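You operate a simulated robot arm through the tools that you are given. There is no shell and no other tool. Be economical: measure what you need, move in short steps, check, and stop when the job is done.

Carry out the task below with a simulated two-armed robot. There is one attempt and no reset: what you move stays moved.

Task
Pick up the white tall jar from the ledge at the gravity table with one hand, pass it to the other hand and put it on the shelf under the middle right bin. Set down upright: tall jar.

It is judged by the outcome, as a careful person would: the job done as asked, and still so three seconds after it is handed in. It fails if anything else is knocked over, pushed out of place, dropped, spilled or broken.

Robot
Two 6-joint arms with two-finger parallel grippers on one trunk, on a base that drives. Base frame: it is fixed to the floor where the robot stands at the start and does not move with it; the origin is under the middle of the robot, x ahead of it, y to its left, z up. Units: cm, degrees, N and s.
The left shoulder is at the start at [-10.5, 17.7, 73.4], the right one opposite. With the tool pointing down near the work surface each hand reaches from about 10 to 68 cm from the robot's upright axis, wherever it stands, measured 20 degrees to its own side. Places, roughly: shelf under the middle right bin (20x34 cm) [718, -140, 20]; tall jar [325, 175, 75]. Payload 1.57 kg a hand.
The TCP of each hand is the grasp point between the finger pads, 3 cm short of the fingertips. In the tool frame z runs along the fingers and y along their closing line. The gripper opens to 8 cm. The fingers are 1.7 cm wide and 1.2 cm thick; the gripper's body (4 by 8.2 cm) begins 8 cm behind the TCP.
Orientation is that of the tool frame in the base frame, as a unit quaternion [x, y, z, w]. With the fingers straight down and closing along the base's y, the tool's x points along the base's -x, its y along +y and its z along -z.

Tools
- The arms move only by the tool drive_tool. It takes "left_plan", "right_plan" or both (then of equal length, played together; a hand with none holds still); each is a list that holds one entry, the list of rows, each a list of 7 numbers: the shift along the base's x, y, z in cm, then the turn, a rotation vector about the base's x, y, z in rad, then the gripper command, from -1 (shut) to 1 (fully open), values between in proportion. In form: [[[x, y, z, rx, ry, rz, claw], ...]]. A call has 1 to 20 rows; each row shifts and turns the commanded pose from where the row before left it. Rows are played at 5 a second. More than 5 cm and 8.6 degrees between two rows, or a gripper value outside its range, and nothing of the call is played. Where a pose cannot be reached the arm comes as near as it can. A force on the tool above 40 N (or 10 N above the force at the start of the call, whichever is more), or a blocked arm, ends the call early, and 0.2 s more pass. The fingers move at their own pace (about 7.2 cm/s each) and stop on an object; they squeeze with about 31 N. The grip force told is the motor's: it shows also when the fingers shut on nothing. Time passes only in rows, and 0.2 s behind the last, so rows that do not move let the fingers close. The reply holds the time, the measured pose of the TCP, the force on the tool along the base axes, the opening and the grip force, in the units named above and with some noise, with the torque about the TCP (base axes, N m) and any sound that the robot's microphone picked up.
- Cameras (640 x 400 px; columns grow to the right, rows downward): "scene" is now at [4.99, -0.14, 147.01]; the picture's right is [0.01, -1.00, 0.00], its down [-0.58, -0.01, -0.81] and it looks along [0.81, 0.01, -0.58] (base axes); focal length 254 px, centre (320, 200). "left" rides on the left gripper at [7.2, 0.7, -12.2] in its tool frame; the picture's right is [-0.09, 1.00, 0.00], its down [-0.84, -0.08, -0.54] and it looks along [-0.54, -0.05, 0.84] (tool axes); focal length 238 px, centre (320, 200). "right" rides on the right gripper at [7.2, -0.7, -12.2] in its tool frame; the picture's right is [0.09, 1.00, 0.00], its down [-0.84, 0.08, -0.54] and it looks along [-0.54, 0.05, 0.84] (tool axes); focal length 238 px, centre (320, 200).
- grab_frame(camera): a new picture of that camera. No time passes.
- lift_body(by): slides the trunk up (or, below 0, down) by that many cm; the arms and the scene camera ride with it, the base frame stays. It gives what a move gives, with no picture.
- roll_base(legs): drives the robot by 1 to 6 legs, each [ahead, left, turn to the left] in cm, cm and degrees, along the robot's own axes; the way and the turn of a leg run together, so that a leg with both is an arc; at most 150 cm and 180 degrees a leg. The arms and the cameras ride along, it lands a little off, and it stops where it bumps. It gives what a move gives.
- pan_tilt(pan, tilt): turns the head with the scene camera to pan (to the left, within 143 degrees either way) and tilt (down, from -29 to 69), counted from straight ahead of the robot. It gives what a move gives.
- probe_pixels(camera, pixels): for up to 12 pixels [column, row] of the newest picture of that camera ("zoom" is the newest enlarged one), the place [x, y, z] in the base frame of the surface seen there, good to about 0.2 cm. No time passes.
- close_up(camera, box): a new picture of the part [left, top, right, bottom] of that camera's present view, enlarged. No time passes.
- finish_job(): hands the job in; it is judged then, once.

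Work in short steps. Measure before you move; look again where a grasp or a placing could have gone wrong, and mend it. You have 90 turns and 92 pictures in all, those below and enlarged ones among them. Open the grippers and draw the arms clear of the work before you hand the job in, unless the task says otherwise; then end with one line.

The tools are called after "Call:" as name(argument=value, ...) on one line, values as JSON. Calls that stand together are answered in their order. drive_tool: Moves the arms, as the interface text tells. Its arguments: {"type":"object","properties":{"left_plan":{"type":"array","items":{"type":"array","items":{"type":"array","items":{"type":"number"}}}},"right_plan":{"type":"array","items":{"type":"array","items":{"type":"array","items":{"type":"number"}}}}},"required":[]} The other tools are called the same way: lift_body (by) slides the trunk up or down; roll_base (legs) drives the base; pan_tilt (pan, tilt) turns the head that bears the scene camera; grab_frame (camera) takes a picture; probe_pixels (camera, pixels) gives the place of the surface under pixels of a picture; close_up (camera, box) takes an enlarged picture of a part of a camera's view; finish_job () hands the job in.

At the start:

```text
t: 0.0
left_tool_pos: [45.16, 21.26, 105.01]
left_tool_rot: [0.0, 1.0, 0.0, 0.0]
left_contact_force: [-0.4, -0.2, 0.6]
left_torque: [0.01, 0.03, -0.01]
left_finger_gap: 8.0
left_finger_force: 0.1
right_tool_pos: [53.07, -24.39, 101.43]
right_tool_rot: [0.0, 1.0, 0.0, 0.0]
right_contact_force: [0.0, 0.6, -0.4]
right_torque: [-0.01, 0.0, 0.0]
right_finger_gap: 8.01
right_finger_force: 0.1
trunk travel left (down, up): [-17.5, 15.3]
robot x, y, heading: [0.0, 0.2, 0.2]
head pan, tilt: [0.8, 35.8]
```

scene: 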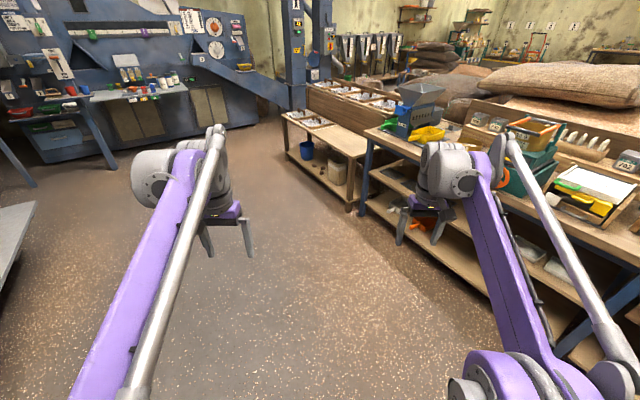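
right: 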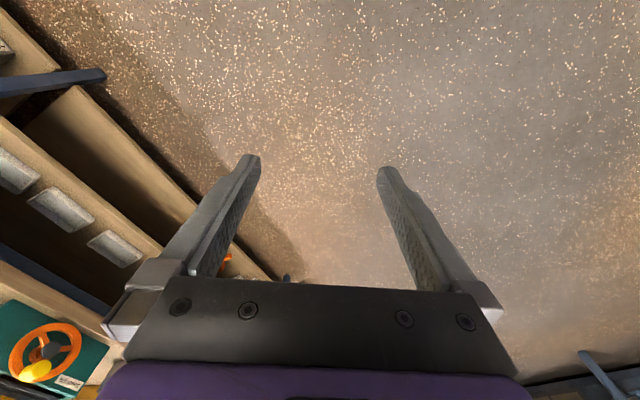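
left: 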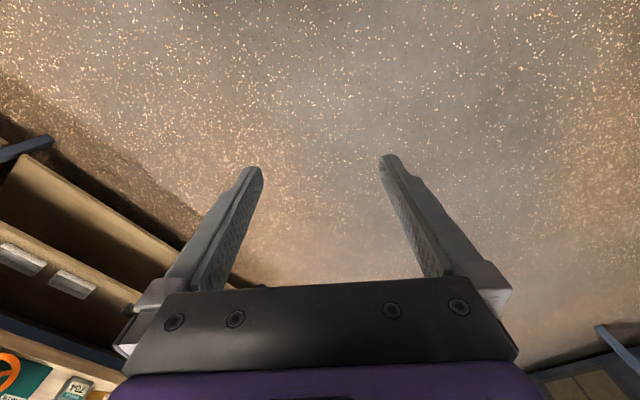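

The ledge with items is around (140,90) in the scene picture; I enlarge it to find the white jar, and look at the area to the right too.

Call:
close_up(camera="scene", box=[60, 40, 220, 140])

Call:
close_up(camera="scene", box=[260, 0, 480, 138])

```text
4.00 times, centred on (140, 90) of scene
```

zoom: 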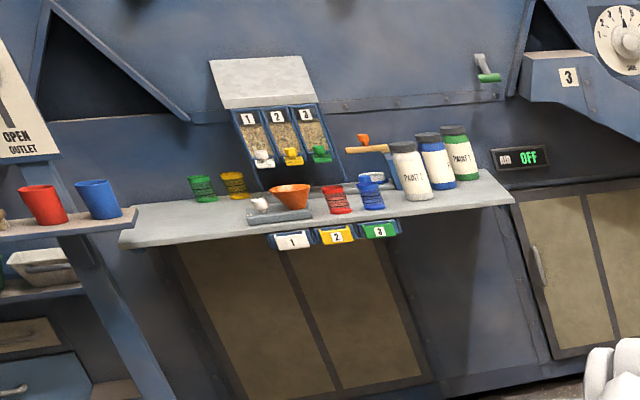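

```text
2.90 times, centred on (370, 69) of scene
```

zoom: 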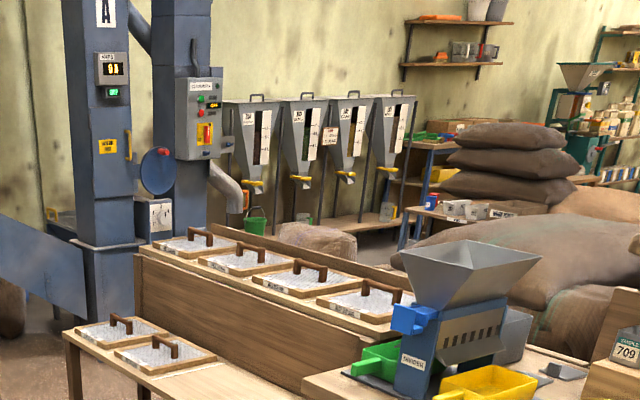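

The jar is the leftmost of three, about scene (162,82). I probe the jar and ledge, and bin area points.

Call:
probe_pixels(camera="scene", pixels=[[162, 82], [161, 77], [164, 89], [155, 92], [100, 98], [186, 87], [130, 92], [152, 88]])

Call:
probe_pixels(camera="zoom", pixels=[[259, 185], [303, 181], [348, 180], [390, 172], [340, 222], [386, 212], [310, 235], [110, 245], [185, 235], [80, 330], [320, 180], [140, 250]])

```text
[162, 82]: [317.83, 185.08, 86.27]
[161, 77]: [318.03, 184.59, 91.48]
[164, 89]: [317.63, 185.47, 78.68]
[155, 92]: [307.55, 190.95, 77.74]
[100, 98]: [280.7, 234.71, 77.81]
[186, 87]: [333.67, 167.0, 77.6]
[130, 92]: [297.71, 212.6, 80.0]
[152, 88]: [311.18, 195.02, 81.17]
```

```text
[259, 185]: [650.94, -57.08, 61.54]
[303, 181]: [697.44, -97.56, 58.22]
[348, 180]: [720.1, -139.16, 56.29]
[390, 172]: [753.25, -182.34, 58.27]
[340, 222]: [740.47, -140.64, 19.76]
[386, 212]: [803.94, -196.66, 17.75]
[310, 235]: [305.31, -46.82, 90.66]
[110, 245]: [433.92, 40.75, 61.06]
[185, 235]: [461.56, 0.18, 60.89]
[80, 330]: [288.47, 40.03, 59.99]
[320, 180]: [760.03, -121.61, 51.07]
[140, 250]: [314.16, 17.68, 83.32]
```

The jar stands near (318,185), z 77.7–93. I take a fresh scene picture's probes for obstacles on the way: grey table at left, cabinet, bench corners.

Call:
probe_pixels(camera="scene", pixels=[[33, 208], [5, 275], [115, 168], [35, 180], [75, 155], [288, 118], [350, 208], [365, 195], [260, 122], [200, 120], [150, 135], [285, 150]])

Call:
pan_tilt(pan=-30, tilt=20)

Call:
grab_frame(camera="scene")

```text
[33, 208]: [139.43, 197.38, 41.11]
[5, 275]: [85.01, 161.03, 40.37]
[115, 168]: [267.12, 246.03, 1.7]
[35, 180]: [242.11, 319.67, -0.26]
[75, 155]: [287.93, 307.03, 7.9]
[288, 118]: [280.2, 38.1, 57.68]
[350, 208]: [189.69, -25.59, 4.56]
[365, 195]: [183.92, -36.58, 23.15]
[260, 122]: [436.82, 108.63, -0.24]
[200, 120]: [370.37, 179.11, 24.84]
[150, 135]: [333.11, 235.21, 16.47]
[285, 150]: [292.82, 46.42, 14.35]
```

```text
t: 1.0
left_tool_pos: [45.22, 21.34, 104.9]
left_tool_rot: [0.0, 1.0, 0.0, 0.0]
left_contact_force: [0.9, 0.6, 1.0]
left_torque: [0.0, -0.01, 0.0]
left_finger_gap: 7.99
left_finger_force: 0.0
right_tool_pos: [53.08, -24.24, 101.42]
right_tool_rot: [-0.001, 1.0, 0.0, 0.0]
right_contact_force: [-1.0, -0.8, 0.6]
right_torque: [-0.02, 0.0, 0.01]
right_finger_gap: 8.02
right_finger_force: 0.1
trunk travel left (down, up): [-17.5, 15.3]
robot x, y, heading: [0.03, -0.32, -0.0]
head pan, tilt: [-30.0, 20.0]
```

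```text
86 pictures are left
```

scene: 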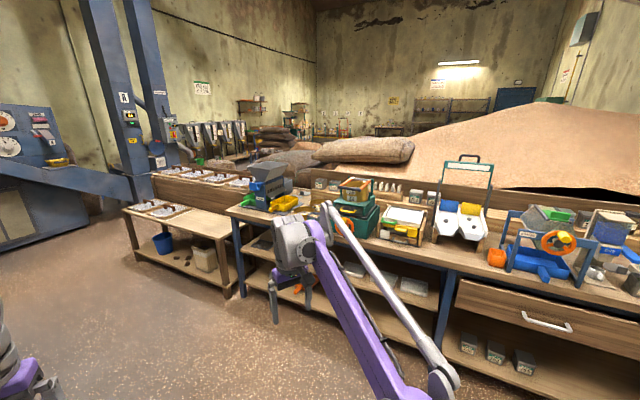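

The floor toward the ledge is clear. I drive about 2.4 m toward it and face it (heading ~38°), then look.

Call:
roll_base(legs=[[0, 0, 27.5], [130, 0, 0], [130, 0, 0], [0, 0, 10.5]])

Call:
pan_tilt(pan=0, tilt=30)

Call:
grab_frame(camera="scene")

Call:
close_up(camera="scene", box=[240, 100, 400, 200])

```text
t: 15.9
left_tool_pos: [254.79, 169.01, 104.97]
left_tool_rot: [-0.337, 0.942, 0.0, 0.0]
left_contact_force: [0.4, -0.3, -0.2]
left_torque: [-0.01, 0.0, -0.01]
left_finger_gap: 8.02
left_finger_force: 0.1
right_tool_pos: [289.84, 138.71, 101.39]
right_tool_rot: [-0.337, 0.941, 0.0, 0.0]
right_contact_force: [0.0, -0.3, -0.3]
right_torque: [0.0, 0.0, -0.02]
right_finger_gap: 7.99
right_finger_force: 0.1
trunk travel left (down, up): [-17.5, 15.3]
robot x, y, heading: [233.33, 123.8, 39.4]
head pan, tilt: [-30.0, 20.0]
```

```text
t: 16.9
left_tool_pos: [254.83, 168.98, 104.91]
left_tool_rot: [-0.337, 0.941, -0.001, 0.001]
left_contact_force: [0.6, 0.4, -0.6]
left_torque: [0.02, -0.01, -0.01]
left_finger_gap: 7.99
left_finger_force: 0.0
right_tool_pos: [289.86, 138.59, 101.58]
right_tool_rot: [-0.336, 0.942, 0.0, 0.0]
right_contact_force: [0.4, 0.0, -0.2]
right_torque: [0.02, 0.01, 0.0]
right_finger_gap: 7.98
right_finger_force: 0.1
trunk travel left (down, up): [-17.5, 15.3]
robot x, y, heading: [233.69, 123.99, 39.5]
head pan, tilt: [0.0, 30.0]
```

```text
85 pictures are left
```

scene: 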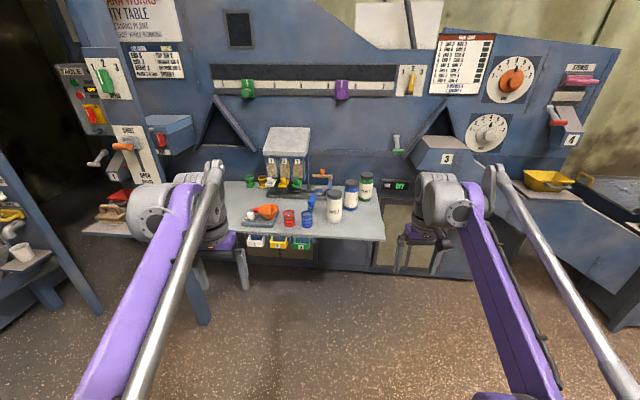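

```text
4.00 times, centred on (320, 150) of scene
```

zoom: 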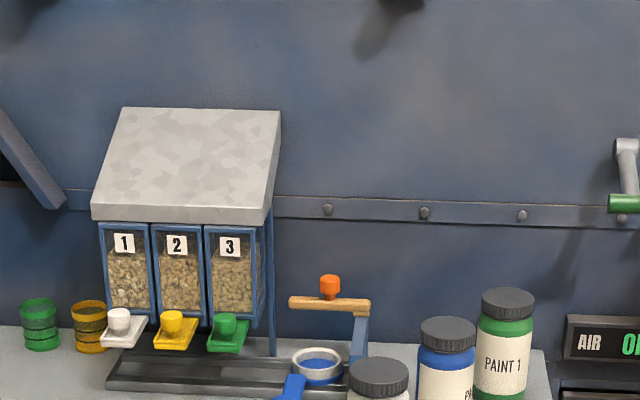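

Call:
close_up(camera="scene", box=[240, 150, 400, 250])

```text
4.00 times, centred on (320, 200) of scene
```

zoom: 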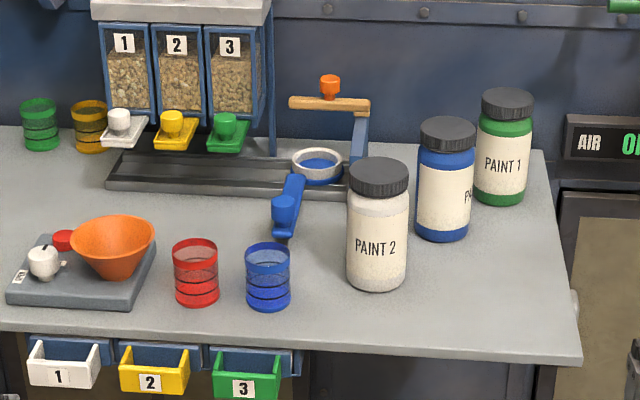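

The white jar is front-most at zoom (378,230), with free gaps to its neighbours. I probe its outline and surroundings.

Call:
probe_pixels(camera="zoom", pixels=[[378, 240], [352, 240], [405, 240], [378, 175], [378, 280], [378, 300], [420, 210], [440, 130], [268, 250], [350, 350], [380, 162], [290, 240]])

```text
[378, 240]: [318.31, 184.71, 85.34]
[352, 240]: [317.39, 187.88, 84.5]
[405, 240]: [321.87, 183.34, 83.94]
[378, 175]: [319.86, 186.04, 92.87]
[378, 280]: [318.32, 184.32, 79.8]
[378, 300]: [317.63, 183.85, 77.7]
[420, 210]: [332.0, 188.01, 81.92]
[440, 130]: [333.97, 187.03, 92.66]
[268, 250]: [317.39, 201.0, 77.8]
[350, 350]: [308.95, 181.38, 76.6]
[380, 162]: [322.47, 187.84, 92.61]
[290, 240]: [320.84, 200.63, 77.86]
```

Jar: diameter ≈6.5, centre ≈(321,186.7), z 77.7–92.8. Plan: left hand grasps from above near the top, right hand later takes it horizontally low. I check the protruding boxes to the right before driving closer.

Call:
probe_pixels(camera="scene", pixels=[[432, 158], [447, 170], [415, 250], [384, 238], [300, 145], [400, 140], [545, 185], [250, 245], [194, 250], [480, 275]])

```text
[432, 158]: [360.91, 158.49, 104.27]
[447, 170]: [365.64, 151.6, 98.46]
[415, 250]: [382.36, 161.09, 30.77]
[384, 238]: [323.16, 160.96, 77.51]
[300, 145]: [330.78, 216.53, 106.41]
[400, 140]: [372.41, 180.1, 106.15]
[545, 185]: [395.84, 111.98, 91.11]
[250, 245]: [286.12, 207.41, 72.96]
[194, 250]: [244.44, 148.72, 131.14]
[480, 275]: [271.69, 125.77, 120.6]
```

The box at (361,158,104) would be close to the right hand, so I draw the right hand back 18 cm first, then drive closer.

Call:
drive_tool(right_plan=[[[-3.5, -2.9, 0, 0, 0, 0, 1], [-3.5, -2.9, 0, 0, 0, 0, 1], [-3.5, -2.9, 0, 0, 0, 0, 1], [-3.5, -2.9, 0, 0, 0, 0, 1]]])

Call:
roll_base(legs=[[0, -24, 0], [56, 0, 0]])

Call:
pan_tilt(pan=10, tilt=45)

Call:
grab_frame(camera="scene")

Call:
grab_frame(camera="left")

```text
t: 17.9
left_tool_pos: [254.75, 168.95, 105.0]
left_tool_rot: [-0.337, 0.941, 0.0, 0.0]
left_contact_force: [-0.4, -0.3, 0.7]
left_torque: [0.04, 0.01, 0.01]
left_finger_gap: 8.01
left_finger_force: 0.0
right_tool_pos: [275.82, 126.86, 101.7]
right_tool_rot: [-0.338, 0.941, 0.0, 0.001]
right_contact_force: [0.5, -0.3, 0.1]
right_torque: [0.0, 0.0, 0.0]
right_finger_gap: 7.98
right_finger_force: 0.0
trunk travel left (down, up): [-17.5, 15.3]
robot x, y, heading: [233.23, 123.71, 39.6]
head pan, tilt: [0.0, 30.0]
```

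```text
t: 23.4
left_tool_pos: [313.76, 186.41, 104.93]
left_tool_rot: [-0.338, 0.941, 0.001, 0.0]
left_contact_force: [-0.3, 0.5, -1.1]
left_torque: [0.02, 0.04, -0.02]
left_finger_gap: 8.0
left_finger_force: 0.1
right_tool_pos: [335.04, 144.27, 101.66]
right_tool_rot: [-0.338, 0.941, 0.0, 0.001]
right_contact_force: [0.0, 0.0, -0.1]
right_torque: [-0.04, 0.01, 0.0]
right_finger_gap: 8.0
right_finger_force: 0.1
trunk travel left (down, up): [-17.5, 15.3]
robot x, y, heading: [292.25, 141.42, 39.7]
head pan, tilt: [0.0, 30.0]
```

```text
t: 24.2
left_tool_pos: [313.71, 186.34, 104.89]
left_tool_rot: [-0.338, 0.941, 0.0, 0.0]
left_contact_force: [0.1, -0.3, -0.5]
left_torque: [-0.02, 0.0, 0.0]
left_finger_gap: 8.0
left_finger_force: 0.2
right_tool_pos: [334.8, 144.39, 101.62]
right_tool_rot: [-0.339, 0.941, 0.0, 0.001]
right_contact_force: [-0.9, -0.4, 0.6]
right_torque: [-0.02, 0.03, 0.0]
right_finger_gap: 8.0
right_finger_force: 0.0
trunk travel left (down, up): [-17.5, 15.3]
robot x, y, heading: [292.45, 141.43, 39.7]
head pan, tilt: [10.0, 45.0]
```

```text
82 pictures are left
```

scene: 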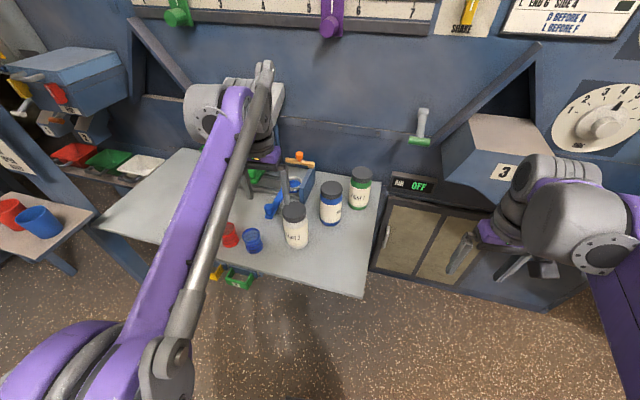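

```text
81 pictures are left
```

left: 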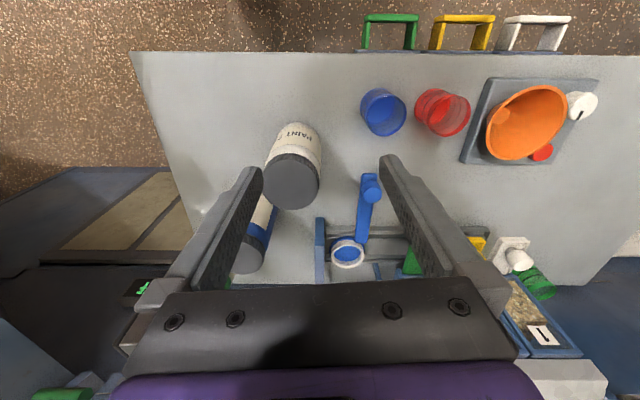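

The left camera sees the jar's cap at (292,182). I probe cap rim points and its side for the exact centre.

Call:
probe_pixels(camera="left", pixels=[[292, 182], [268, 182], [316, 182], [292, 160], [292, 204], [296, 140], [310, 110], [250, 265], [264, 210], [335, 200], [380, 110]])

```text
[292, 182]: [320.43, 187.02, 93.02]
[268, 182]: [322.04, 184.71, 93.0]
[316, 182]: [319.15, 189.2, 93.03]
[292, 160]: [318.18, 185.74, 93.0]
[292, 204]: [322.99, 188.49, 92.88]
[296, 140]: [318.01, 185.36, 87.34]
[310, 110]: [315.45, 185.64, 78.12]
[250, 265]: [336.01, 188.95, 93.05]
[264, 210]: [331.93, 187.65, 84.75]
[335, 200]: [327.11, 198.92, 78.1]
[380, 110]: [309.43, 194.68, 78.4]
```

Jar axis at (320.6,187.0), top 93. I move the left hand over it, then descend to TCP z 89.

Call:
drive_tool(left_plan=[[[3.5, 0.3, 0, 0, 0, 0, 1], [3.4, 0.3, 0, 0, 0, 0, 1], [0, 0, -3, 0, 0, 0, 1], [0, 0, -2, 0, 0, 0, 1], [0, 0, 0, 0, 0, 0, 1]]])

Call:
grab_frame(camera="left")

```text
t: 25.4
left_tool_pos: [320.66, 186.93, 100.09]
left_tool_rot: [-0.338, 0.941, 0.0, 0.0]
left_contact_force: [-0.4, -0.3, 0.1]
left_torque: [-0.01, 0.04, 0.01]
left_finger_gap: 8.02
left_finger_force: 0.0
right_tool_pos: [334.93, 144.35, 101.58]
right_tool_rot: [-0.337, 0.941, -0.001, 0.0]
right_contact_force: [-0.4, -0.1, 0.7]
right_torque: [0.0, 0.01, 0.02]
right_finger_gap: 8.02
right_finger_force: 0.0
trunk travel left (down, up): [-17.5, 15.3]
robot x, y, heading: [292.18, 140.96, 39.5]
head pan, tilt: [10.0, 45.0]
```

```text
80 pictures are left
```

left: 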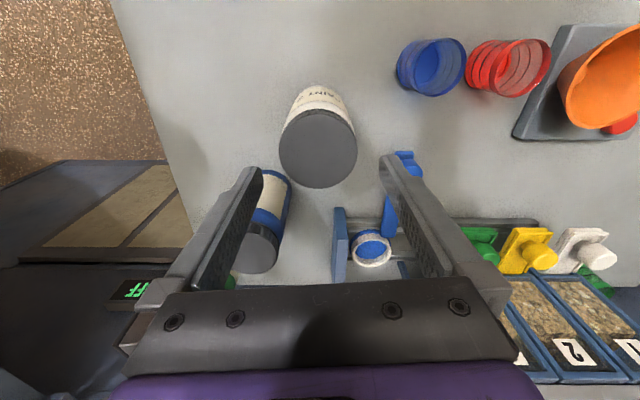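

Alignment is good (cap centred at (318,148), as predicted). I descend to z 89 and close.

Call:
drive_tool(left_plan=[[[0, 0, -3, 0, 0, 0, 1], [0, 0, -3, 0, 0, 0, 1], [0, 0, -3, 0, 0, 0, 1], [0, 0, -2.1, 0, 0, 0, 1], [0, 0, 0, 0, 0, 0, 1], [0, 0, 0, 0, 0, 0, -1], [0, 0, 0, 0, 0, 0, -1], [0, 0, 0, 0, 0, 0, -1]]])

Call:
grab_frame(camera="left")

```text
t: 27.2
left_tool_pos: [320.62, 187.14, 88.9]
left_tool_rot: [-0.338, 0.941, 0.0, 0.001]
left_contact_force: [0.7, -0.9, 0.3]
left_torque: [-0.04, 0.05, 0.02]
left_finger_gap: 7.16
left_finger_force: 31.2
right_tool_pos: [334.98, 144.43, 101.65]
right_tool_rot: [-0.338, 0.941, 0.0, 0.0]
right_contact_force: [-0.2, -0.2, -0.5]
right_torque: [-0.01, -0.01, 0.0]
right_finger_gap: 8.01
right_finger_force: 0.0
trunk travel left (down, up): [-17.5, 15.3]
robot x, y, heading: [292.59, 141.4, 39.5]
head pan, tilt: [10.0, 45.0]
```

```text
79 pictures are left
```

left: 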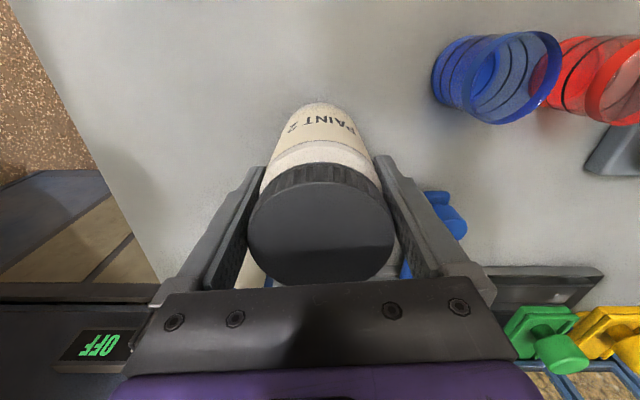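

Gripped at 7.16 cm with 31 N. I lift slowly 16 cm.

Call:
drive_tool(left_plan=[[[0, 0, 1, 0, 0, 0, -1], [0, 0, 2, 0, 0, 0, -1], [0, 0, 3, 0, 0, 0, -1], [0, 0, 3, 0, 0, 0, -1], [0, 0, 3, 0, 0, 0, -1], [0, 0, 3, 0, 0, 0, -1], [0, 0, 1, 0, 0, 0, -1]]])

Call:
grab_frame(camera="scene")

```text
t: 28.8
left_tool_pos: [320.69, 187.04, 104.9]
left_tool_rot: [-0.338, 0.941, 0.001, 0.0]
left_contact_force: [0.7, -0.2, -6.2]
left_torque: [-0.05, 0.04, 0.02]
left_finger_gap: 7.12
left_finger_force: 31.3
right_tool_pos: [335.03, 144.38, 101.58]
right_tool_rot: [-0.338, 0.941, 0.0, 0.0]
right_contact_force: [-0.6, 0.9, -0.5]
right_torque: [0.04, -0.02, 0.0]
right_finger_gap: 8.01
right_finger_force: 0.1
trunk travel left (down, up): [-17.5, 15.3]
robot x, y, heading: [292.11, 141.21, 39.2]
head pan, tilt: [10.0, 45.0]
```

```text
78 pictures are left
```

scene: 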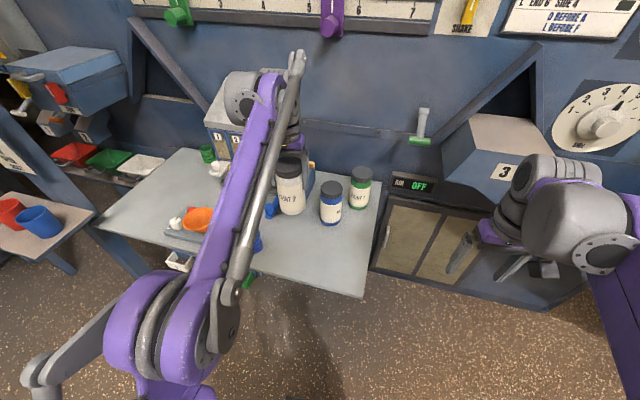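

Lifted (6 N), neighbours untouched. I back away from the ledge and look around for the way to the bins.

Call:
roll_base(legs=[[-60, 0, 0]])

Call:
pan_tilt(pan=-60, tilt=25)

Call:
grab_frame(camera="scene")

```text
t: 32.2
left_tool_pos: [273.31, 148.14, 104.77]
left_tool_rot: [-0.338, 0.941, -0.001, 0.0]
left_contact_force: [0.6, 0.0, -4.7]
left_torque: [0.02, 0.02, 0.01]
left_finger_gap: 7.16
left_finger_force: 30.9
right_tool_pos: [287.64, 105.5, 101.65]
right_tool_rot: [-0.338, 0.941, 0.0, 0.0]
right_contact_force: [0.3, 0.5, -0.3]
right_torque: [0.0, -0.04, 0.01]
right_finger_gap: 8.03
right_finger_force: 0.0
trunk travel left (down, up): [-17.5, 15.3]
robot x, y, heading: [245.14, 102.11, 39.6]
head pan, tilt: [10.0, 45.0]
```

```text
t: 33.6
left_tool_pos: [273.28, 148.2, 104.8]
left_tool_rot: [-0.337, 0.941, 0.0, 0.0]
left_contact_force: [0.3, -0.4, -6.2]
left_torque: [0.0, 0.0, -0.02]
left_finger_gap: 7.15
left_finger_force: 31.6
right_tool_pos: [287.69, 105.48, 101.65]
right_tool_rot: [-0.339, 0.941, 0.0, 0.0]
right_contact_force: [0.1, 0.0, 1.1]
right_torque: [0.0, 0.03, 0.04]
right_finger_gap: 7.99
right_finger_force: 0.1
trunk travel left (down, up): [-17.5, 15.3]
robot x, y, heading: [244.81, 102.44, 39.4]
head pan, tilt: [-60.0, 25.0]
```

```text
77 pictures are left
```

scene: 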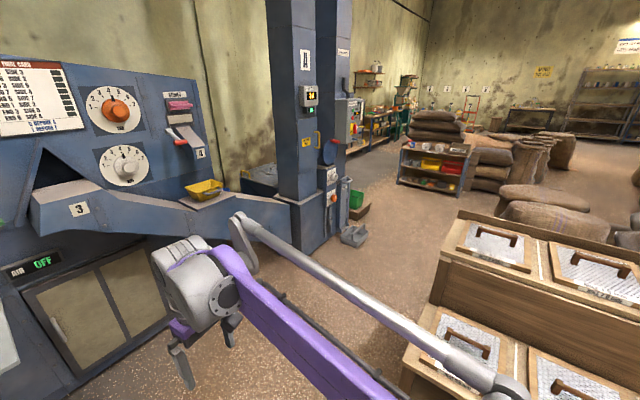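

There's an aisle between the elevator (around (310,230)) and the lidded boxes (445,220). I probe the aisle's limits.

Call:
probe_pixels(camera="scene", pixels=[[366, 242], [345, 245], [310, 250], [455, 215], [445, 262], [405, 375], [408, 345], [398, 184], [460, 195], [500, 205], [360, 215], [400, 230]])

Call:
pan_tilt(pan=-85, tilt=25)

Call:
grab_frame(camera="scene")

```text
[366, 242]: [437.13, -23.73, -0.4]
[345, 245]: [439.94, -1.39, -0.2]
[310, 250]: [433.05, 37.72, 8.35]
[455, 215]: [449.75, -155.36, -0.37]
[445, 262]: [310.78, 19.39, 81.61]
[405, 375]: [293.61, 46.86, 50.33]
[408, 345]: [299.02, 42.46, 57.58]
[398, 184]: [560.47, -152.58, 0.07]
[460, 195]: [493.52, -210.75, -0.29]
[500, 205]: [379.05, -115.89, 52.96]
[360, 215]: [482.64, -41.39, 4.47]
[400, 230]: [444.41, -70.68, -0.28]
```

```text
t: 34.5
left_tool_pos: [273.38, 148.22, 104.72]
left_tool_rot: [-0.338, 0.941, 0.001, 0.001]
left_contact_force: [0.0, 0.4, -6.1]
left_torque: [-0.01, 0.05, 0.0]
left_finger_gap: 7.12
left_finger_force: 31.4
right_tool_pos: [287.71, 105.55, 101.56]
right_tool_rot: [-0.338, 0.941, 0.001, 0.0]
right_contact_force: [0.6, -0.2, -0.4]
right_torque: [-0.02, 0.0, 0.01]
right_finger_gap: 7.99
right_finger_force: 0.0
trunk travel left (down, up): [-17.5, 15.3]
robot x, y, heading: [244.96, 102.12, 39.4]
head pan, tilt: [-85.0, 25.0]
```

```text
76 pictures are left
```

scene: 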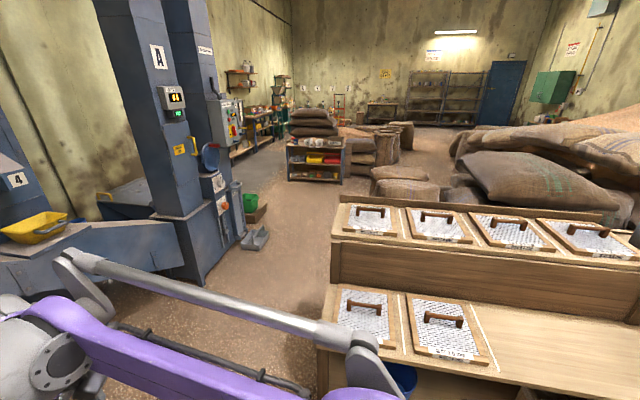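

The aisle runs between the boxes' left ends and the elevator/dustpan. I probe its critical edges in this view.

Call:
probe_pixels(camera="scene", pixels=[[267, 234], [241, 249], [262, 250], [343, 206], [335, 200], [376, 196], [400, 190], [289, 180], [343, 184], [258, 222], [318, 330], [200, 288]])

```text
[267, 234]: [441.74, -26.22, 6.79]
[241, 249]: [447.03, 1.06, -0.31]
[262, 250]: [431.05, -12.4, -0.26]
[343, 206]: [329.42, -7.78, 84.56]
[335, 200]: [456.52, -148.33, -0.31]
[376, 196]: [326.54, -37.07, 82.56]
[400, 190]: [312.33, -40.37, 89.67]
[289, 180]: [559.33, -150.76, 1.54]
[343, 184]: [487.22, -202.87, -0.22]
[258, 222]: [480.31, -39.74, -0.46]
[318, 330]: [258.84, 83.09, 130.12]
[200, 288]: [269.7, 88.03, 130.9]
```

Aisle is wide enough. I do the handover here in the open first: I pitch the right hand up 60° (to point 30° below horizontal) off to the side, and move the left hand with the jar toward the middle.

Call:
drive_tool(right_plan=[[[0.46, 0.38, 0, 0.0831, -0.1012, 0, 1], [0.46, 0.38, 0, 0.0831, -0.1012, 0, 1], [0.46, 0.38, 0, 0.0831, -0.1012, 0, 1], [0.46, 0.38, 0, 0.0831, -0.1012, 0, 1], [0.46, 0.38, 0, 0.0831, -0.1012, 0, 1], [0.46, 0.38, 0, 0.0831, -0.1012, 0, 1], [0.46, 0.38, 0, 0.0831, -0.1012, 0, 1], [0.46, 0.38, 0, 0.0831, -0.1012, 0, 1]]], left_plan=[[[1.1, -1.4, 0, 0, 0, 0, -1], [1.1, -1.4, 0, 0, 0, 0, -1], [1.1, -1.4, 0, 0, 0, 0, -1], [1.1, -1.4, 0, 0, 0, 0, -1], [1.1, -1.4, 0, 0, 0, 0, -1], [1.1, -1.4, 0, 0, 0, 0, -1], [1.1, -1.4, 0, 0, 0, 0, -1], [0, 0, 0, 0, 0, 0, -1]]])

Call:
pan_tilt(pan=0, tilt=40)

Call:
grab_frame(camera="scene")

Call:
grab_frame(camera="right")

```text
t: 36.3
left_tool_pos: [281.25, 138.41, 104.9]
left_tool_rot: [-0.338, 0.941, 0.0, 0.0]
left_contact_force: [0.0, 0.6, -5.8]
left_torque: [-0.03, 0.04, 0.01]
left_finger_gap: 7.14
left_finger_force: 31.2
right_tool_pos: [291.32, 108.63, 101.61]
right_tool_rot: [-0.292, 0.815, 0.167, 0.471]
right_contact_force: [0.6, 1.1, -0.8]
right_torque: [0.01, 0.01, 0.0]
right_finger_gap: 8.0
right_finger_force: 0.1
trunk travel left (down, up): [-17.5, 15.3]
robot x, y, heading: [245.32, 102.31, 39.5]
head pan, tilt: [-85.0, 25.0]
```

```text
t: 37.9
left_tool_pos: [281.28, 138.47, 104.96]
left_tool_rot: [-0.338, 0.941, -0.001, -0.001]
left_contact_force: [0.0, 0.7, -5.7]
left_torque: [0.02, 0.06, 0.0]
left_finger_gap: 7.1
left_finger_force: 30.7
right_tool_pos: [291.39, 108.52, 101.62]
right_tool_rot: [-0.293, 0.815, 0.167, 0.471]
right_contact_force: [-0.9, 0.1, 0.3]
right_torque: [-0.01, 0.02, 0.0]
right_finger_gap: 8.0
right_finger_force: 0.2
trunk travel left (down, up): [-17.5, 15.3]
robot x, y, heading: [245.46, 102.38, 39.4]
head pan, tilt: [0.0, 40.0]
```

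```text
75 pictures are left
```

scene: 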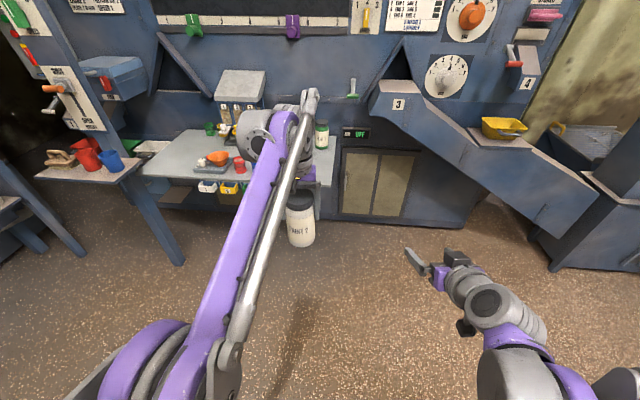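

```text
74 pictures are left
```

right: 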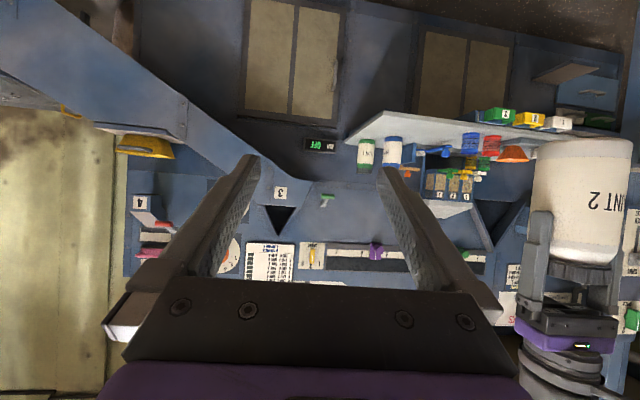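

Both reached. I bring the left jar to the middle (l≈−1) and the right hand to 13 cm behind it at z 97.6 (jar base at 93.7), pointing forward.

Call:
drive_tool(left_plan=[[[1.27, -1.55, 0, 0, 0, 0, -1], [1.27, -1.55, 0, 0, 0, 0, -1], [1.27, -1.54, 0, 0, 0, 0, -1], [0, 0, 0, 0, 0, 0, -1], [0, 0, 0, 0, 0, 0, -1], [0, 0, 0, 0, 0, 0, -1], [0, 0, 0, 0, 0, 0, -1], [0, 0, 0, 0, 0, 0, -1]]], right_plan=[[[-2.5, -2, 0, 0, 0, 0, 1], [-2.2, 2.7, -1, 0, 0, 0, 1], [-2.2, 2.7, -1, 0, 0, 0, 1], [-2.2, 2.7, -1, 0, 0, 0, 1], [-2.2, 2.7, -1, 0, 0, 0, 1], [-2.2, 2.7, 0, 0, 0, 0, 1], [-2.2, 2.7, 0, 0, 0, 0, 1], [-0.7, 2.7, 0, 0, 0, 0, 1]]])

Call:
grab_frame(camera="right")

Call:
grab_frame(camera="scene")

```text
t: 39.7
left_tool_pos: [284.95, 133.89, 104.91]
left_tool_rot: [-0.338, 0.941, 0.0, 0.0]
left_contact_force: [-0.9, 1.1, -6.8]
left_torque: [-0.04, 0.07, 0.03]
left_finger_gap: 7.1
left_finger_force: 30.3
right_tool_pos: [274.97, 125.65, 97.63]
right_tool_rot: [-0.293, 0.815, 0.168, 0.471]
right_contact_force: [0.5, 0.3, 0.2]
right_torque: [0.02, 0.05, -0.02]
right_finger_gap: 8.0
right_finger_force: 0.1
trunk travel left (down, up): [-17.5, 15.3]
robot x, y, heading: [245.08, 102.45, 39.5]
head pan, tilt: [0.0, 40.0]
```

```text
73 pictures are left
```

right: 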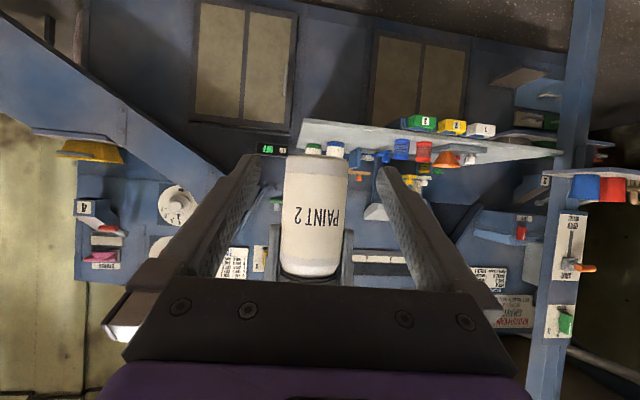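

```text
72 pictures are left
```

scene: 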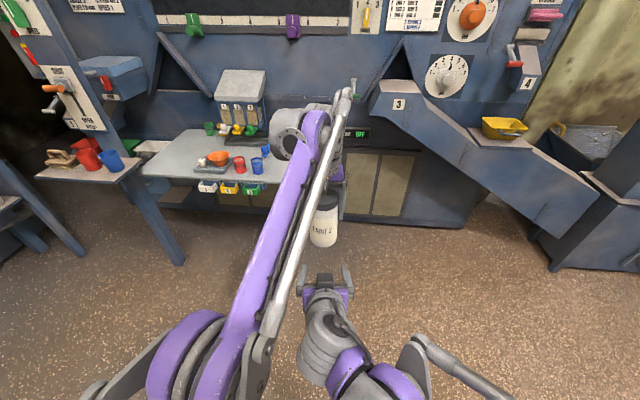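

The jar at column 316 is where I expect it for a centred approach. I advance to the jar axis in steps and then close.

Call:
drive_tool(right_plan=[[[2, 1.65, 0, 0, 0, 0, 1], [2, 1.65, 0, 0, 0, 0, 1], [2, 1.65, 0, 0, 0, 0, 1], [2, 1.65, 0, 0, 0, 0, 1], [1.9, 1.6, 0, 0, 0, 0, 1], [0, 0, 0, 0, 0, 0, 1]]])

Call:
grab_frame(camera="right")

```text
t: 41.1
left_tool_pos: [284.86, 133.81, 104.74]
left_tool_rot: [-0.339, 0.941, 0.0, 0.0]
left_contact_force: [-0.2, -0.5, -6.0]
left_torque: [-0.02, 0.04, -0.02]
left_finger_gap: 7.13
left_finger_force: 31.1
right_tool_pos: [284.83, 133.64, 97.58]
right_tool_rot: [-0.293, 0.815, 0.168, 0.471]
right_contact_force: [-1.1, 0.0, 1.1]
right_torque: [-0.01, 0.03, 0.02]
right_finger_gap: 8.01
right_finger_force: 0.1
trunk travel left (down, up): [-17.5, 15.3]
robot x, y, heading: [245.06, 102.42, 39.8]
head pan, tilt: [0.0, 40.0]
```

```text
71 pictures are left
```

right: 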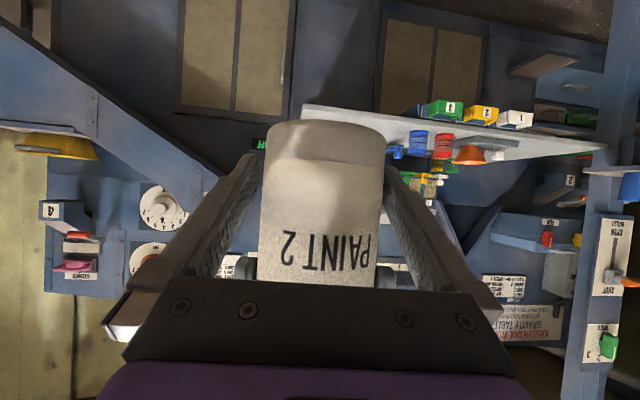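

The fingers straddle the jar without contact. I close the right gripper while the left still holds.

Call:
drive_tool(right_plan=[[[0, 0, 0, 0, 0, 0, -1], [0, 0, 0, 0, 0, 0, -1], [0, 0, 0, 0, 0, 0, -1]]])

```text
t: 41.9
left_tool_pos: [284.99, 133.74, 104.89]
left_tool_rot: [-0.338, 0.941, -0.001, 0.0]
left_contact_force: [5.1, -9.6, -0.8]
left_torque: [-0.73, -0.42, -0.1]
left_finger_gap: 7.13
left_finger_force: 31.1
right_tool_pos: [284.75, 133.74, 97.57]
right_tool_rot: [-0.293, 0.815, 0.169, 0.471]
right_contact_force: [-5.0, 10.4, -0.3]
right_torque: [-0.11, 0.12, 0.11]
right_finger_gap: 7.09
right_finger_force: 31.4
trunk travel left (down, up): [-17.5, 15.3]
robot x, y, heading: [245.09, 102.27, 39.6]
head pan, tilt: [0.0, 40.0]
```

Both grip with ~11 N sideways strain; I ease it by a millimetre-scale shift of the right hand, then open the left and raise it.

Call:
drive_tool(right_plan=[[[-0.06, 0.1, 0, 0, 0, 0, -1], [0, 0, 0, 0, 0, 0, -1]]])

Call:
drive_tool(left_plan=[[[0, 0, 0, 0, 0, 0, 1], [0, 0, 0, 0, 0, 0, 1], [0, 0, 0, 0, 0, 0, 1]]])

Call:
grab_frame(camera="left")

```text
t: 42.5
left_tool_pos: [284.88, 133.92, 104.91]
left_tool_rot: [-0.338, 0.941, 0.001, 0.001]
left_contact_force: [5.7, -7.4, 4.2]
left_torque: [-0.94, -0.43, -0.44]
left_finger_gap: 7.13
left_finger_force: 30.8
right_tool_pos: [284.84, 133.82, 97.67]
right_tool_rot: [-0.292, 0.815, 0.168, 0.471]
right_contact_force: [-5.4, 6.6, -4.0]
right_torque: [0.35, 0.07, 0.46]
right_finger_gap: 7.12
right_finger_force: 31.0
trunk travel left (down, up): [-17.5, 15.3]
robot x, y, heading: [244.92, 102.27, 39.5]
head pan, tilt: [0.0, 40.0]
```

```text
t: 43.3
left_tool_pos: [284.76, 133.79, 104.89]
left_tool_rot: [-0.338, 0.941, -0.001, 0.0]
left_contact_force: [-0.8, 0.2, -0.6]
left_torque: [-0.01, -0.03, -0.01]
left_finger_gap: 7.99
left_finger_force: 0.1
right_tool_pos: [284.81, 133.78, 97.63]
right_tool_rot: [-0.293, 0.815, 0.167, 0.471]
right_contact_force: [-0.2, 0.4, 0.2]
right_torque: [-0.03, 0.05, 0.01]
right_finger_gap: 7.11
right_finger_force: 30.7
trunk travel left (down, up): [-17.5, 15.3]
robot x, y, heading: [245.4, 101.98, 39.3]
head pan, tilt: [0.0, 40.0]
```

```text
70 pictures are left
```

left: 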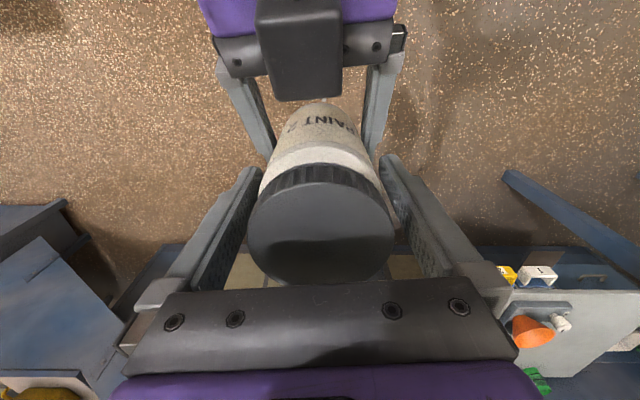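

Left is open and clear. I raise it straight up.

Call:
drive_tool(left_plan=[[[0, 0, 2, 0, 0, 0, 1], [0, 0, 4, 0, 0, 0, 1], [0, 0, 4, 0, 0, 0, 1], [0, 0, 4, 0, 0, 0, 1], [-2, 2.4, 0, 0, 0, 0, 1], [-2.4, 3, 0, 0, 0, 0, 1], [-2.4, 3, 0, 0, 0, 0, 1], [-2.4, 3, 0, 0, 0, 0, 1], [-2.4, 3, 0, 0, 0, 0, 1], [-2.4, 3, 0, 0, 0, 0, 1]]])

Call:
grab_frame(camera="scene")

Call:
grab_frame(camera="right")

```text
t: 45.5
left_tool_pos: [265.63, 149.34, 112.6]
left_tool_rot: [-0.338, 0.941, 0.0, 0.0]
left_contact_force: [-0.3, 0.4, 0.4]
left_torque: [-0.02, 0.02, -0.01]
left_finger_gap: 7.99
left_finger_force: 0.1
left hand out of reach, approached as far as the arm can: row 2, 3, 4
right_tool_pos: [284.64, 133.76, 97.6]
right_tool_rot: [-0.293, 0.815, 0.168, 0.471]
right_contact_force: [-0.2, -0.9, -1.2]
right_torque: [-0.02, 0.05, -0.02]
right_finger_gap: 7.12
right_finger_force: 31.2
trunk travel left (down, up): [-17.5, 15.3]
robot x, y, heading: [244.77, 102.53, 39.5]
head pan, tilt: [0.0, 40.0]
```

```text
69 pictures are left
```

scene: 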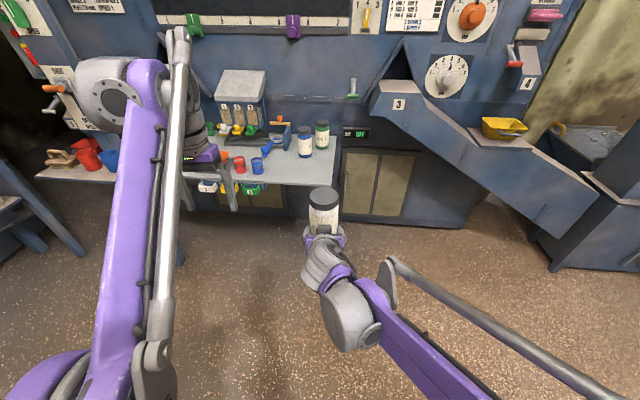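

```text
68 pictures are left
```

right: 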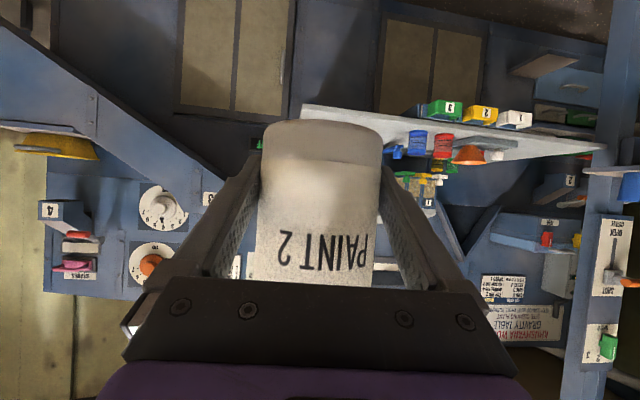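

Handover done; jar upright in the right hand. I draw the right hand in a bit, turn along the aisle (heading −50.5°) and sidestep to its centre line.

Call:
drive_tool(right_plan=[[[-2, -1.65, 0, 0, 0, 0, -1], [-2, -1.65, 0, 0, 0, 0, -1], [-2, -1.65, 0, 0, 0, 0, -1], [-2, -1.65, 0, 0, 0, 0, -1]]], left_plan=[[[-2, -1.65, 0, 0, 0, 0, 1], [-2, -1.65, 0, 0, 0, 0, 1], [-2, -1.65, 0, 0, 0, 0, 1], [-2, -1.65, 0, 0, 0, 0, 1]]])

Call:
roll_base(legs=[[0, 0, -90], [0, 41, 0]])

Call:
pan_tilt(pan=0, tilt=35)

Call:
grab_frame(camera="scene")

```text
t: 46.5
left_tool_pos: [257.92, 142.39, 112.72]
left_tool_rot: [-0.337, 0.941, 0.001, 0.001]
left_contact_force: [-0.9, 0.6, 1.0]
left_torque: [0.01, -0.04, 0.01]
left_finger_gap: 8.0
left_finger_force: 0.0
right_tool_pos: [276.78, 126.99, 97.76]
right_tool_rot: [-0.293, 0.814, 0.169, 0.472]
right_contact_force: [-0.4, -1.2, 0.3]
right_torque: [-0.01, 0.01, 0.01]
right_finger_gap: 7.11
right_finger_force: 31.4
trunk travel left (down, up): [-17.5, 15.3]
robot x, y, heading: [245.11, 102.69, 39.8]
head pan, tilt: [0.0, 40.0]
```

```text
t: 54.6
left_tool_pos: [317.37, 114.66, 112.61]
left_tool_rot: [0.432, 0.902, 0.0, 0.0]
left_contact_force: [-0.1, 0.9, 0.1]
left_torque: [-0.02, -0.04, 0.01]
left_finger_gap: 8.0
left_finger_force: 0.0
right_tool_pos: [301.72, 96.09, 97.65]
right_tool_rot: [0.374, 0.781, -0.218, 0.45]
right_contact_force: [-0.2, -0.1, -0.5]
right_torque: [0.02, 0.05, 0.0]
right_finger_gap: 7.1
right_finger_force: 30.7
trunk travel left (down, up): [-17.5, 15.3]
robot x, y, heading: [277.57, 128.48, -51.4]
head pan, tilt: [0.0, 40.0]
```

```text
t: 55.2
left_tool_pos: [317.33, 114.64, 112.59]
left_tool_rot: [0.433, 0.902, 0.0, 0.0]
left_contact_force: [-0.2, 0.0, -1.5]
left_torque: [-0.02, 0.02, -0.01]
left_finger_gap: 8.02
left_finger_force: 0.1
right_tool_pos: [301.88, 96.22, 97.58]
right_tool_rot: [0.374, 0.781, -0.217, 0.45]
right_contact_force: [0.1, 0.5, -0.5]
right_torque: [0.06, 0.01, 0.02]
right_finger_gap: 7.12
right_finger_force: 31.4
trunk travel left (down, up): [-17.5, 15.3]
robot x, y, heading: [277.21, 128.13, -51.2]
head pan, tilt: [0.0, 35.0]
```

```text
67 pictures are left
```

scene: 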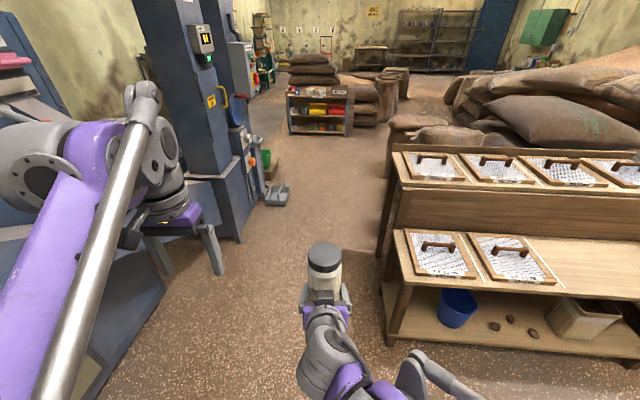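

Aisle ahead is clear. I check how far the left arm sticks out before going through.

Call:
probe_pixels(camera="scene", pixels=[[5, 140], [5, 180], [60, 150], [130, 110], [240, 235], [225, 180], [285, 190], [385, 340], [378, 250]])

```text
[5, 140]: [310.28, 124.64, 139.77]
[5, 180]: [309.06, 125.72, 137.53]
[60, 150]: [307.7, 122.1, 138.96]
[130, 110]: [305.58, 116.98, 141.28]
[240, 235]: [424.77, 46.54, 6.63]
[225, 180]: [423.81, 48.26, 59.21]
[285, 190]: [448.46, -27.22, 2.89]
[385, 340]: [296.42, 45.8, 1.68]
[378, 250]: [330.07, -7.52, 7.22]
```

Arm is within ~28 cm of centre; clear by >30 cm on both sides. Drive through.

Call:
roll_base(legs=[[145, 0, 0], [55, -12, 0], [55, 0, 0]])

Call:
pan_tilt(pan=45, tilt=30)

Call:
grab_frame(camera="scene")

```text
t: 68.0
left_tool_pos: [469.33, -88.55, 112.64]
left_tool_rot: [0.426, 0.905, 0.0, 0.001]
left_contact_force: [0.2, -0.7, -0.6]
left_torque: [-0.01, 0.01, 0.06]
left_finger_gap: 7.99
left_finger_force: 0.1
right_tool_pos: [453.79, -107.37, 97.68]
right_tool_rot: [0.369, 0.783, -0.215, 0.452]
right_contact_force: [-0.3, -0.1, -6.1]
right_torque: [0.05, 0.06, 0.01]
right_finger_gap: 7.09
right_finger_force: 30.9
trunk travel left (down, up): [-17.5, 15.3]
robot x, y, heading: [428.59, -75.71, -50.4]
head pan, tilt: [0.0, 35.0]
```

```text
t: 69.1
left_tool_pos: [469.26, -88.49, 112.73]
left_tool_rot: [0.426, 0.905, 0.0, 0.001]
left_contact_force: [0.0, -0.5, -0.4]
left_torque: [-0.03, 0.0, 0.0]
left_finger_gap: 8.02
left_finger_force: 0.0
right_tool_pos: [453.82, -107.18, 97.58]
right_tool_rot: [0.369, 0.783, -0.215, 0.451]
right_contact_force: [0.3, -0.4, -5.9]
right_torque: [0.06, 0.05, 0.01]
right_finger_gap: 7.08
right_finger_force: 31.2
trunk travel left (down, up): [-17.5, 15.3]
robot x, y, heading: [428.63, -75.74, -50.6]
head pan, tilt: [45.0, 30.0]
```

```text
66 pictures are left
```

scene: 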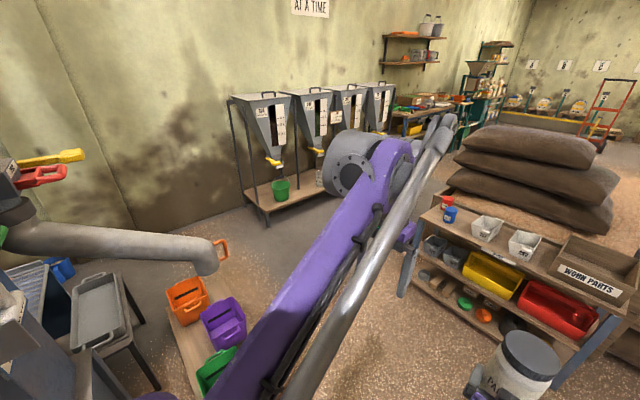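

Now past the dustpan. The trays shelf is ahead right and floor bins with a board to the left; I probe them and the bin stand.

Call:
probe_pixels(camera="scene", pixels=[[405, 290], [420, 218], [590, 370], [170, 320], [235, 350], [240, 310], [262, 225], [268, 215], [405, 110], [355, 190], [450, 195], [225, 245]])

```text
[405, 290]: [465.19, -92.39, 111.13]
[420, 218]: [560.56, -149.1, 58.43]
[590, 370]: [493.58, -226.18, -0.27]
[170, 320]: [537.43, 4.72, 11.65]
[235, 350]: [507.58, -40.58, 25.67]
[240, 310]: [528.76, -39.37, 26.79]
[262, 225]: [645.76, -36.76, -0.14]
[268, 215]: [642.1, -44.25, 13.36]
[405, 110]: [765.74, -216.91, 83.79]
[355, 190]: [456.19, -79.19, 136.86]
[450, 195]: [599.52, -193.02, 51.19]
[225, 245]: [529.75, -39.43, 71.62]
```

The crossing corridor is t≈372–471 wide (along the aisle); I go ahead 88 to its middle and turn left 90° to face the bins.

Call:
roll_base(legs=[[86, 0, 0], [0, 0, 90]])

Call:
pan_tilt(pan=-30, tilt=25)

Call:
grab_frame(camera="scene")

```text
t: 77.5
left_tool_pos: [495.46, -100.78, 112.65]
left_tool_rot: [-0.351, 0.936, 0.0, -0.001]
left_contact_force: [0.7, 0.0, -0.3]
left_torque: [-0.03, -0.03, 0.02]
left_finger_gap: 8.0
left_finger_force: 0.1
right_tool_pos: [514.68, -115.8, 97.72]
right_tool_rot: [-0.304, 0.811, 0.175, 0.468]
right_contact_force: [0.5, 0.1, -6.5]
right_torque: [-0.02, 0.06, 0.0]
right_finger_gap: 7.1
right_finger_force: 31.0
trunk travel left (down, up): [-17.5, 15.3]
robot x, y, heading: [483.98, -141.73, 41.1]
head pan, tilt: [45.0, 30.0]
```

```text
t: 79.0
left_tool_pos: [495.46, -100.82, 112.74]
left_tool_rot: [-0.351, 0.936, 0.0, 0.0]
left_contact_force: [-0.1, 0.6, -0.2]
left_torque: [-0.01, -0.02, -0.01]
left_finger_gap: 7.99
left_finger_force: 0.1
right_tool_pos: [514.74, -115.72, 97.61]
right_tool_rot: [-0.304, 0.812, 0.174, 0.468]
right_contact_force: [0.3, -0.1, -6.1]
right_torque: [-0.01, 0.04, 0.0]
right_finger_gap: 7.09
right_finger_force: 31.1
trunk travel left (down, up): [-17.5, 15.3]
robot x, y, heading: [483.87, -141.34, 41.3]
head pan, tilt: [-30.0, 25.0]
```

```text
65 pictures are left
```

scene: 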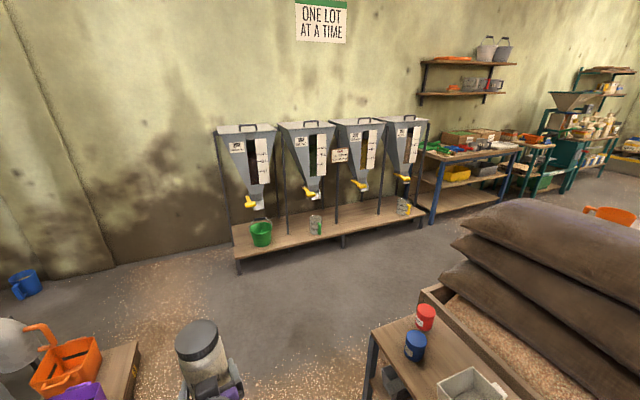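

The bins are in view; third bin at (358,160) has an empty shelf section. I zoom in.

Call:
close_up(camera="scene", box=[260, 110, 440, 260])

```text
2.67 times, centred on (350, 185) of scene
```

zoom: 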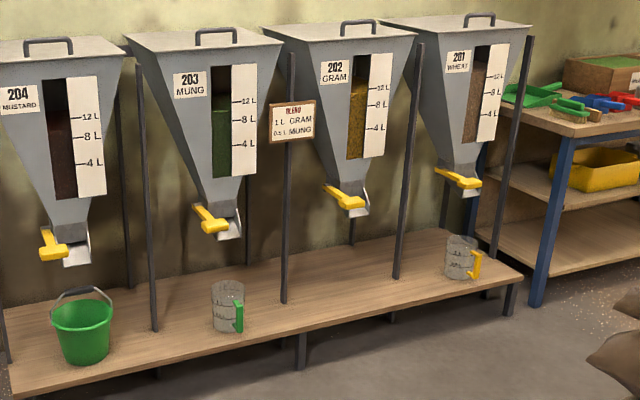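

Call:
probe_pixels(camera="zoom", pixels=[[285, 302], [397, 276], [355, 245], [345, 275], [352, 305], [375, 258], [345, 195], [350, 212], [235, 305], [460, 270], [300, 325], [435, 292]])

Call:
probe_pixels(camera="scene", pixels=[[375, 335], [452, 245], [480, 250], [490, 210], [240, 272], [425, 222], [98, 380], [137, 350], [340, 105]])

```text
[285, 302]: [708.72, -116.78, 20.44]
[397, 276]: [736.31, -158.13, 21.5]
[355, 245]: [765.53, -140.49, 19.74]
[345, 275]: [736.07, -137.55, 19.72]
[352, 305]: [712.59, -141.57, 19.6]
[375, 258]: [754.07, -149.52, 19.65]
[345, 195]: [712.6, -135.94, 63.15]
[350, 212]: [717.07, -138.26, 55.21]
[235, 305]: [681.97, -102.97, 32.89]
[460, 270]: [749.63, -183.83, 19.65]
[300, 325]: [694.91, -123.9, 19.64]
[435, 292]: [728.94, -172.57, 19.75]
```

```text
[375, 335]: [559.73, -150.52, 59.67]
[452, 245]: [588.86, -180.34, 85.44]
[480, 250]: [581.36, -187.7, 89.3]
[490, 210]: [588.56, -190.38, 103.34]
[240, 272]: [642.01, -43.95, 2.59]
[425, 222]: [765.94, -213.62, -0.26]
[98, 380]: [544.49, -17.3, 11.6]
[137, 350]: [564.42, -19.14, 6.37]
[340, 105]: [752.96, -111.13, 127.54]
```

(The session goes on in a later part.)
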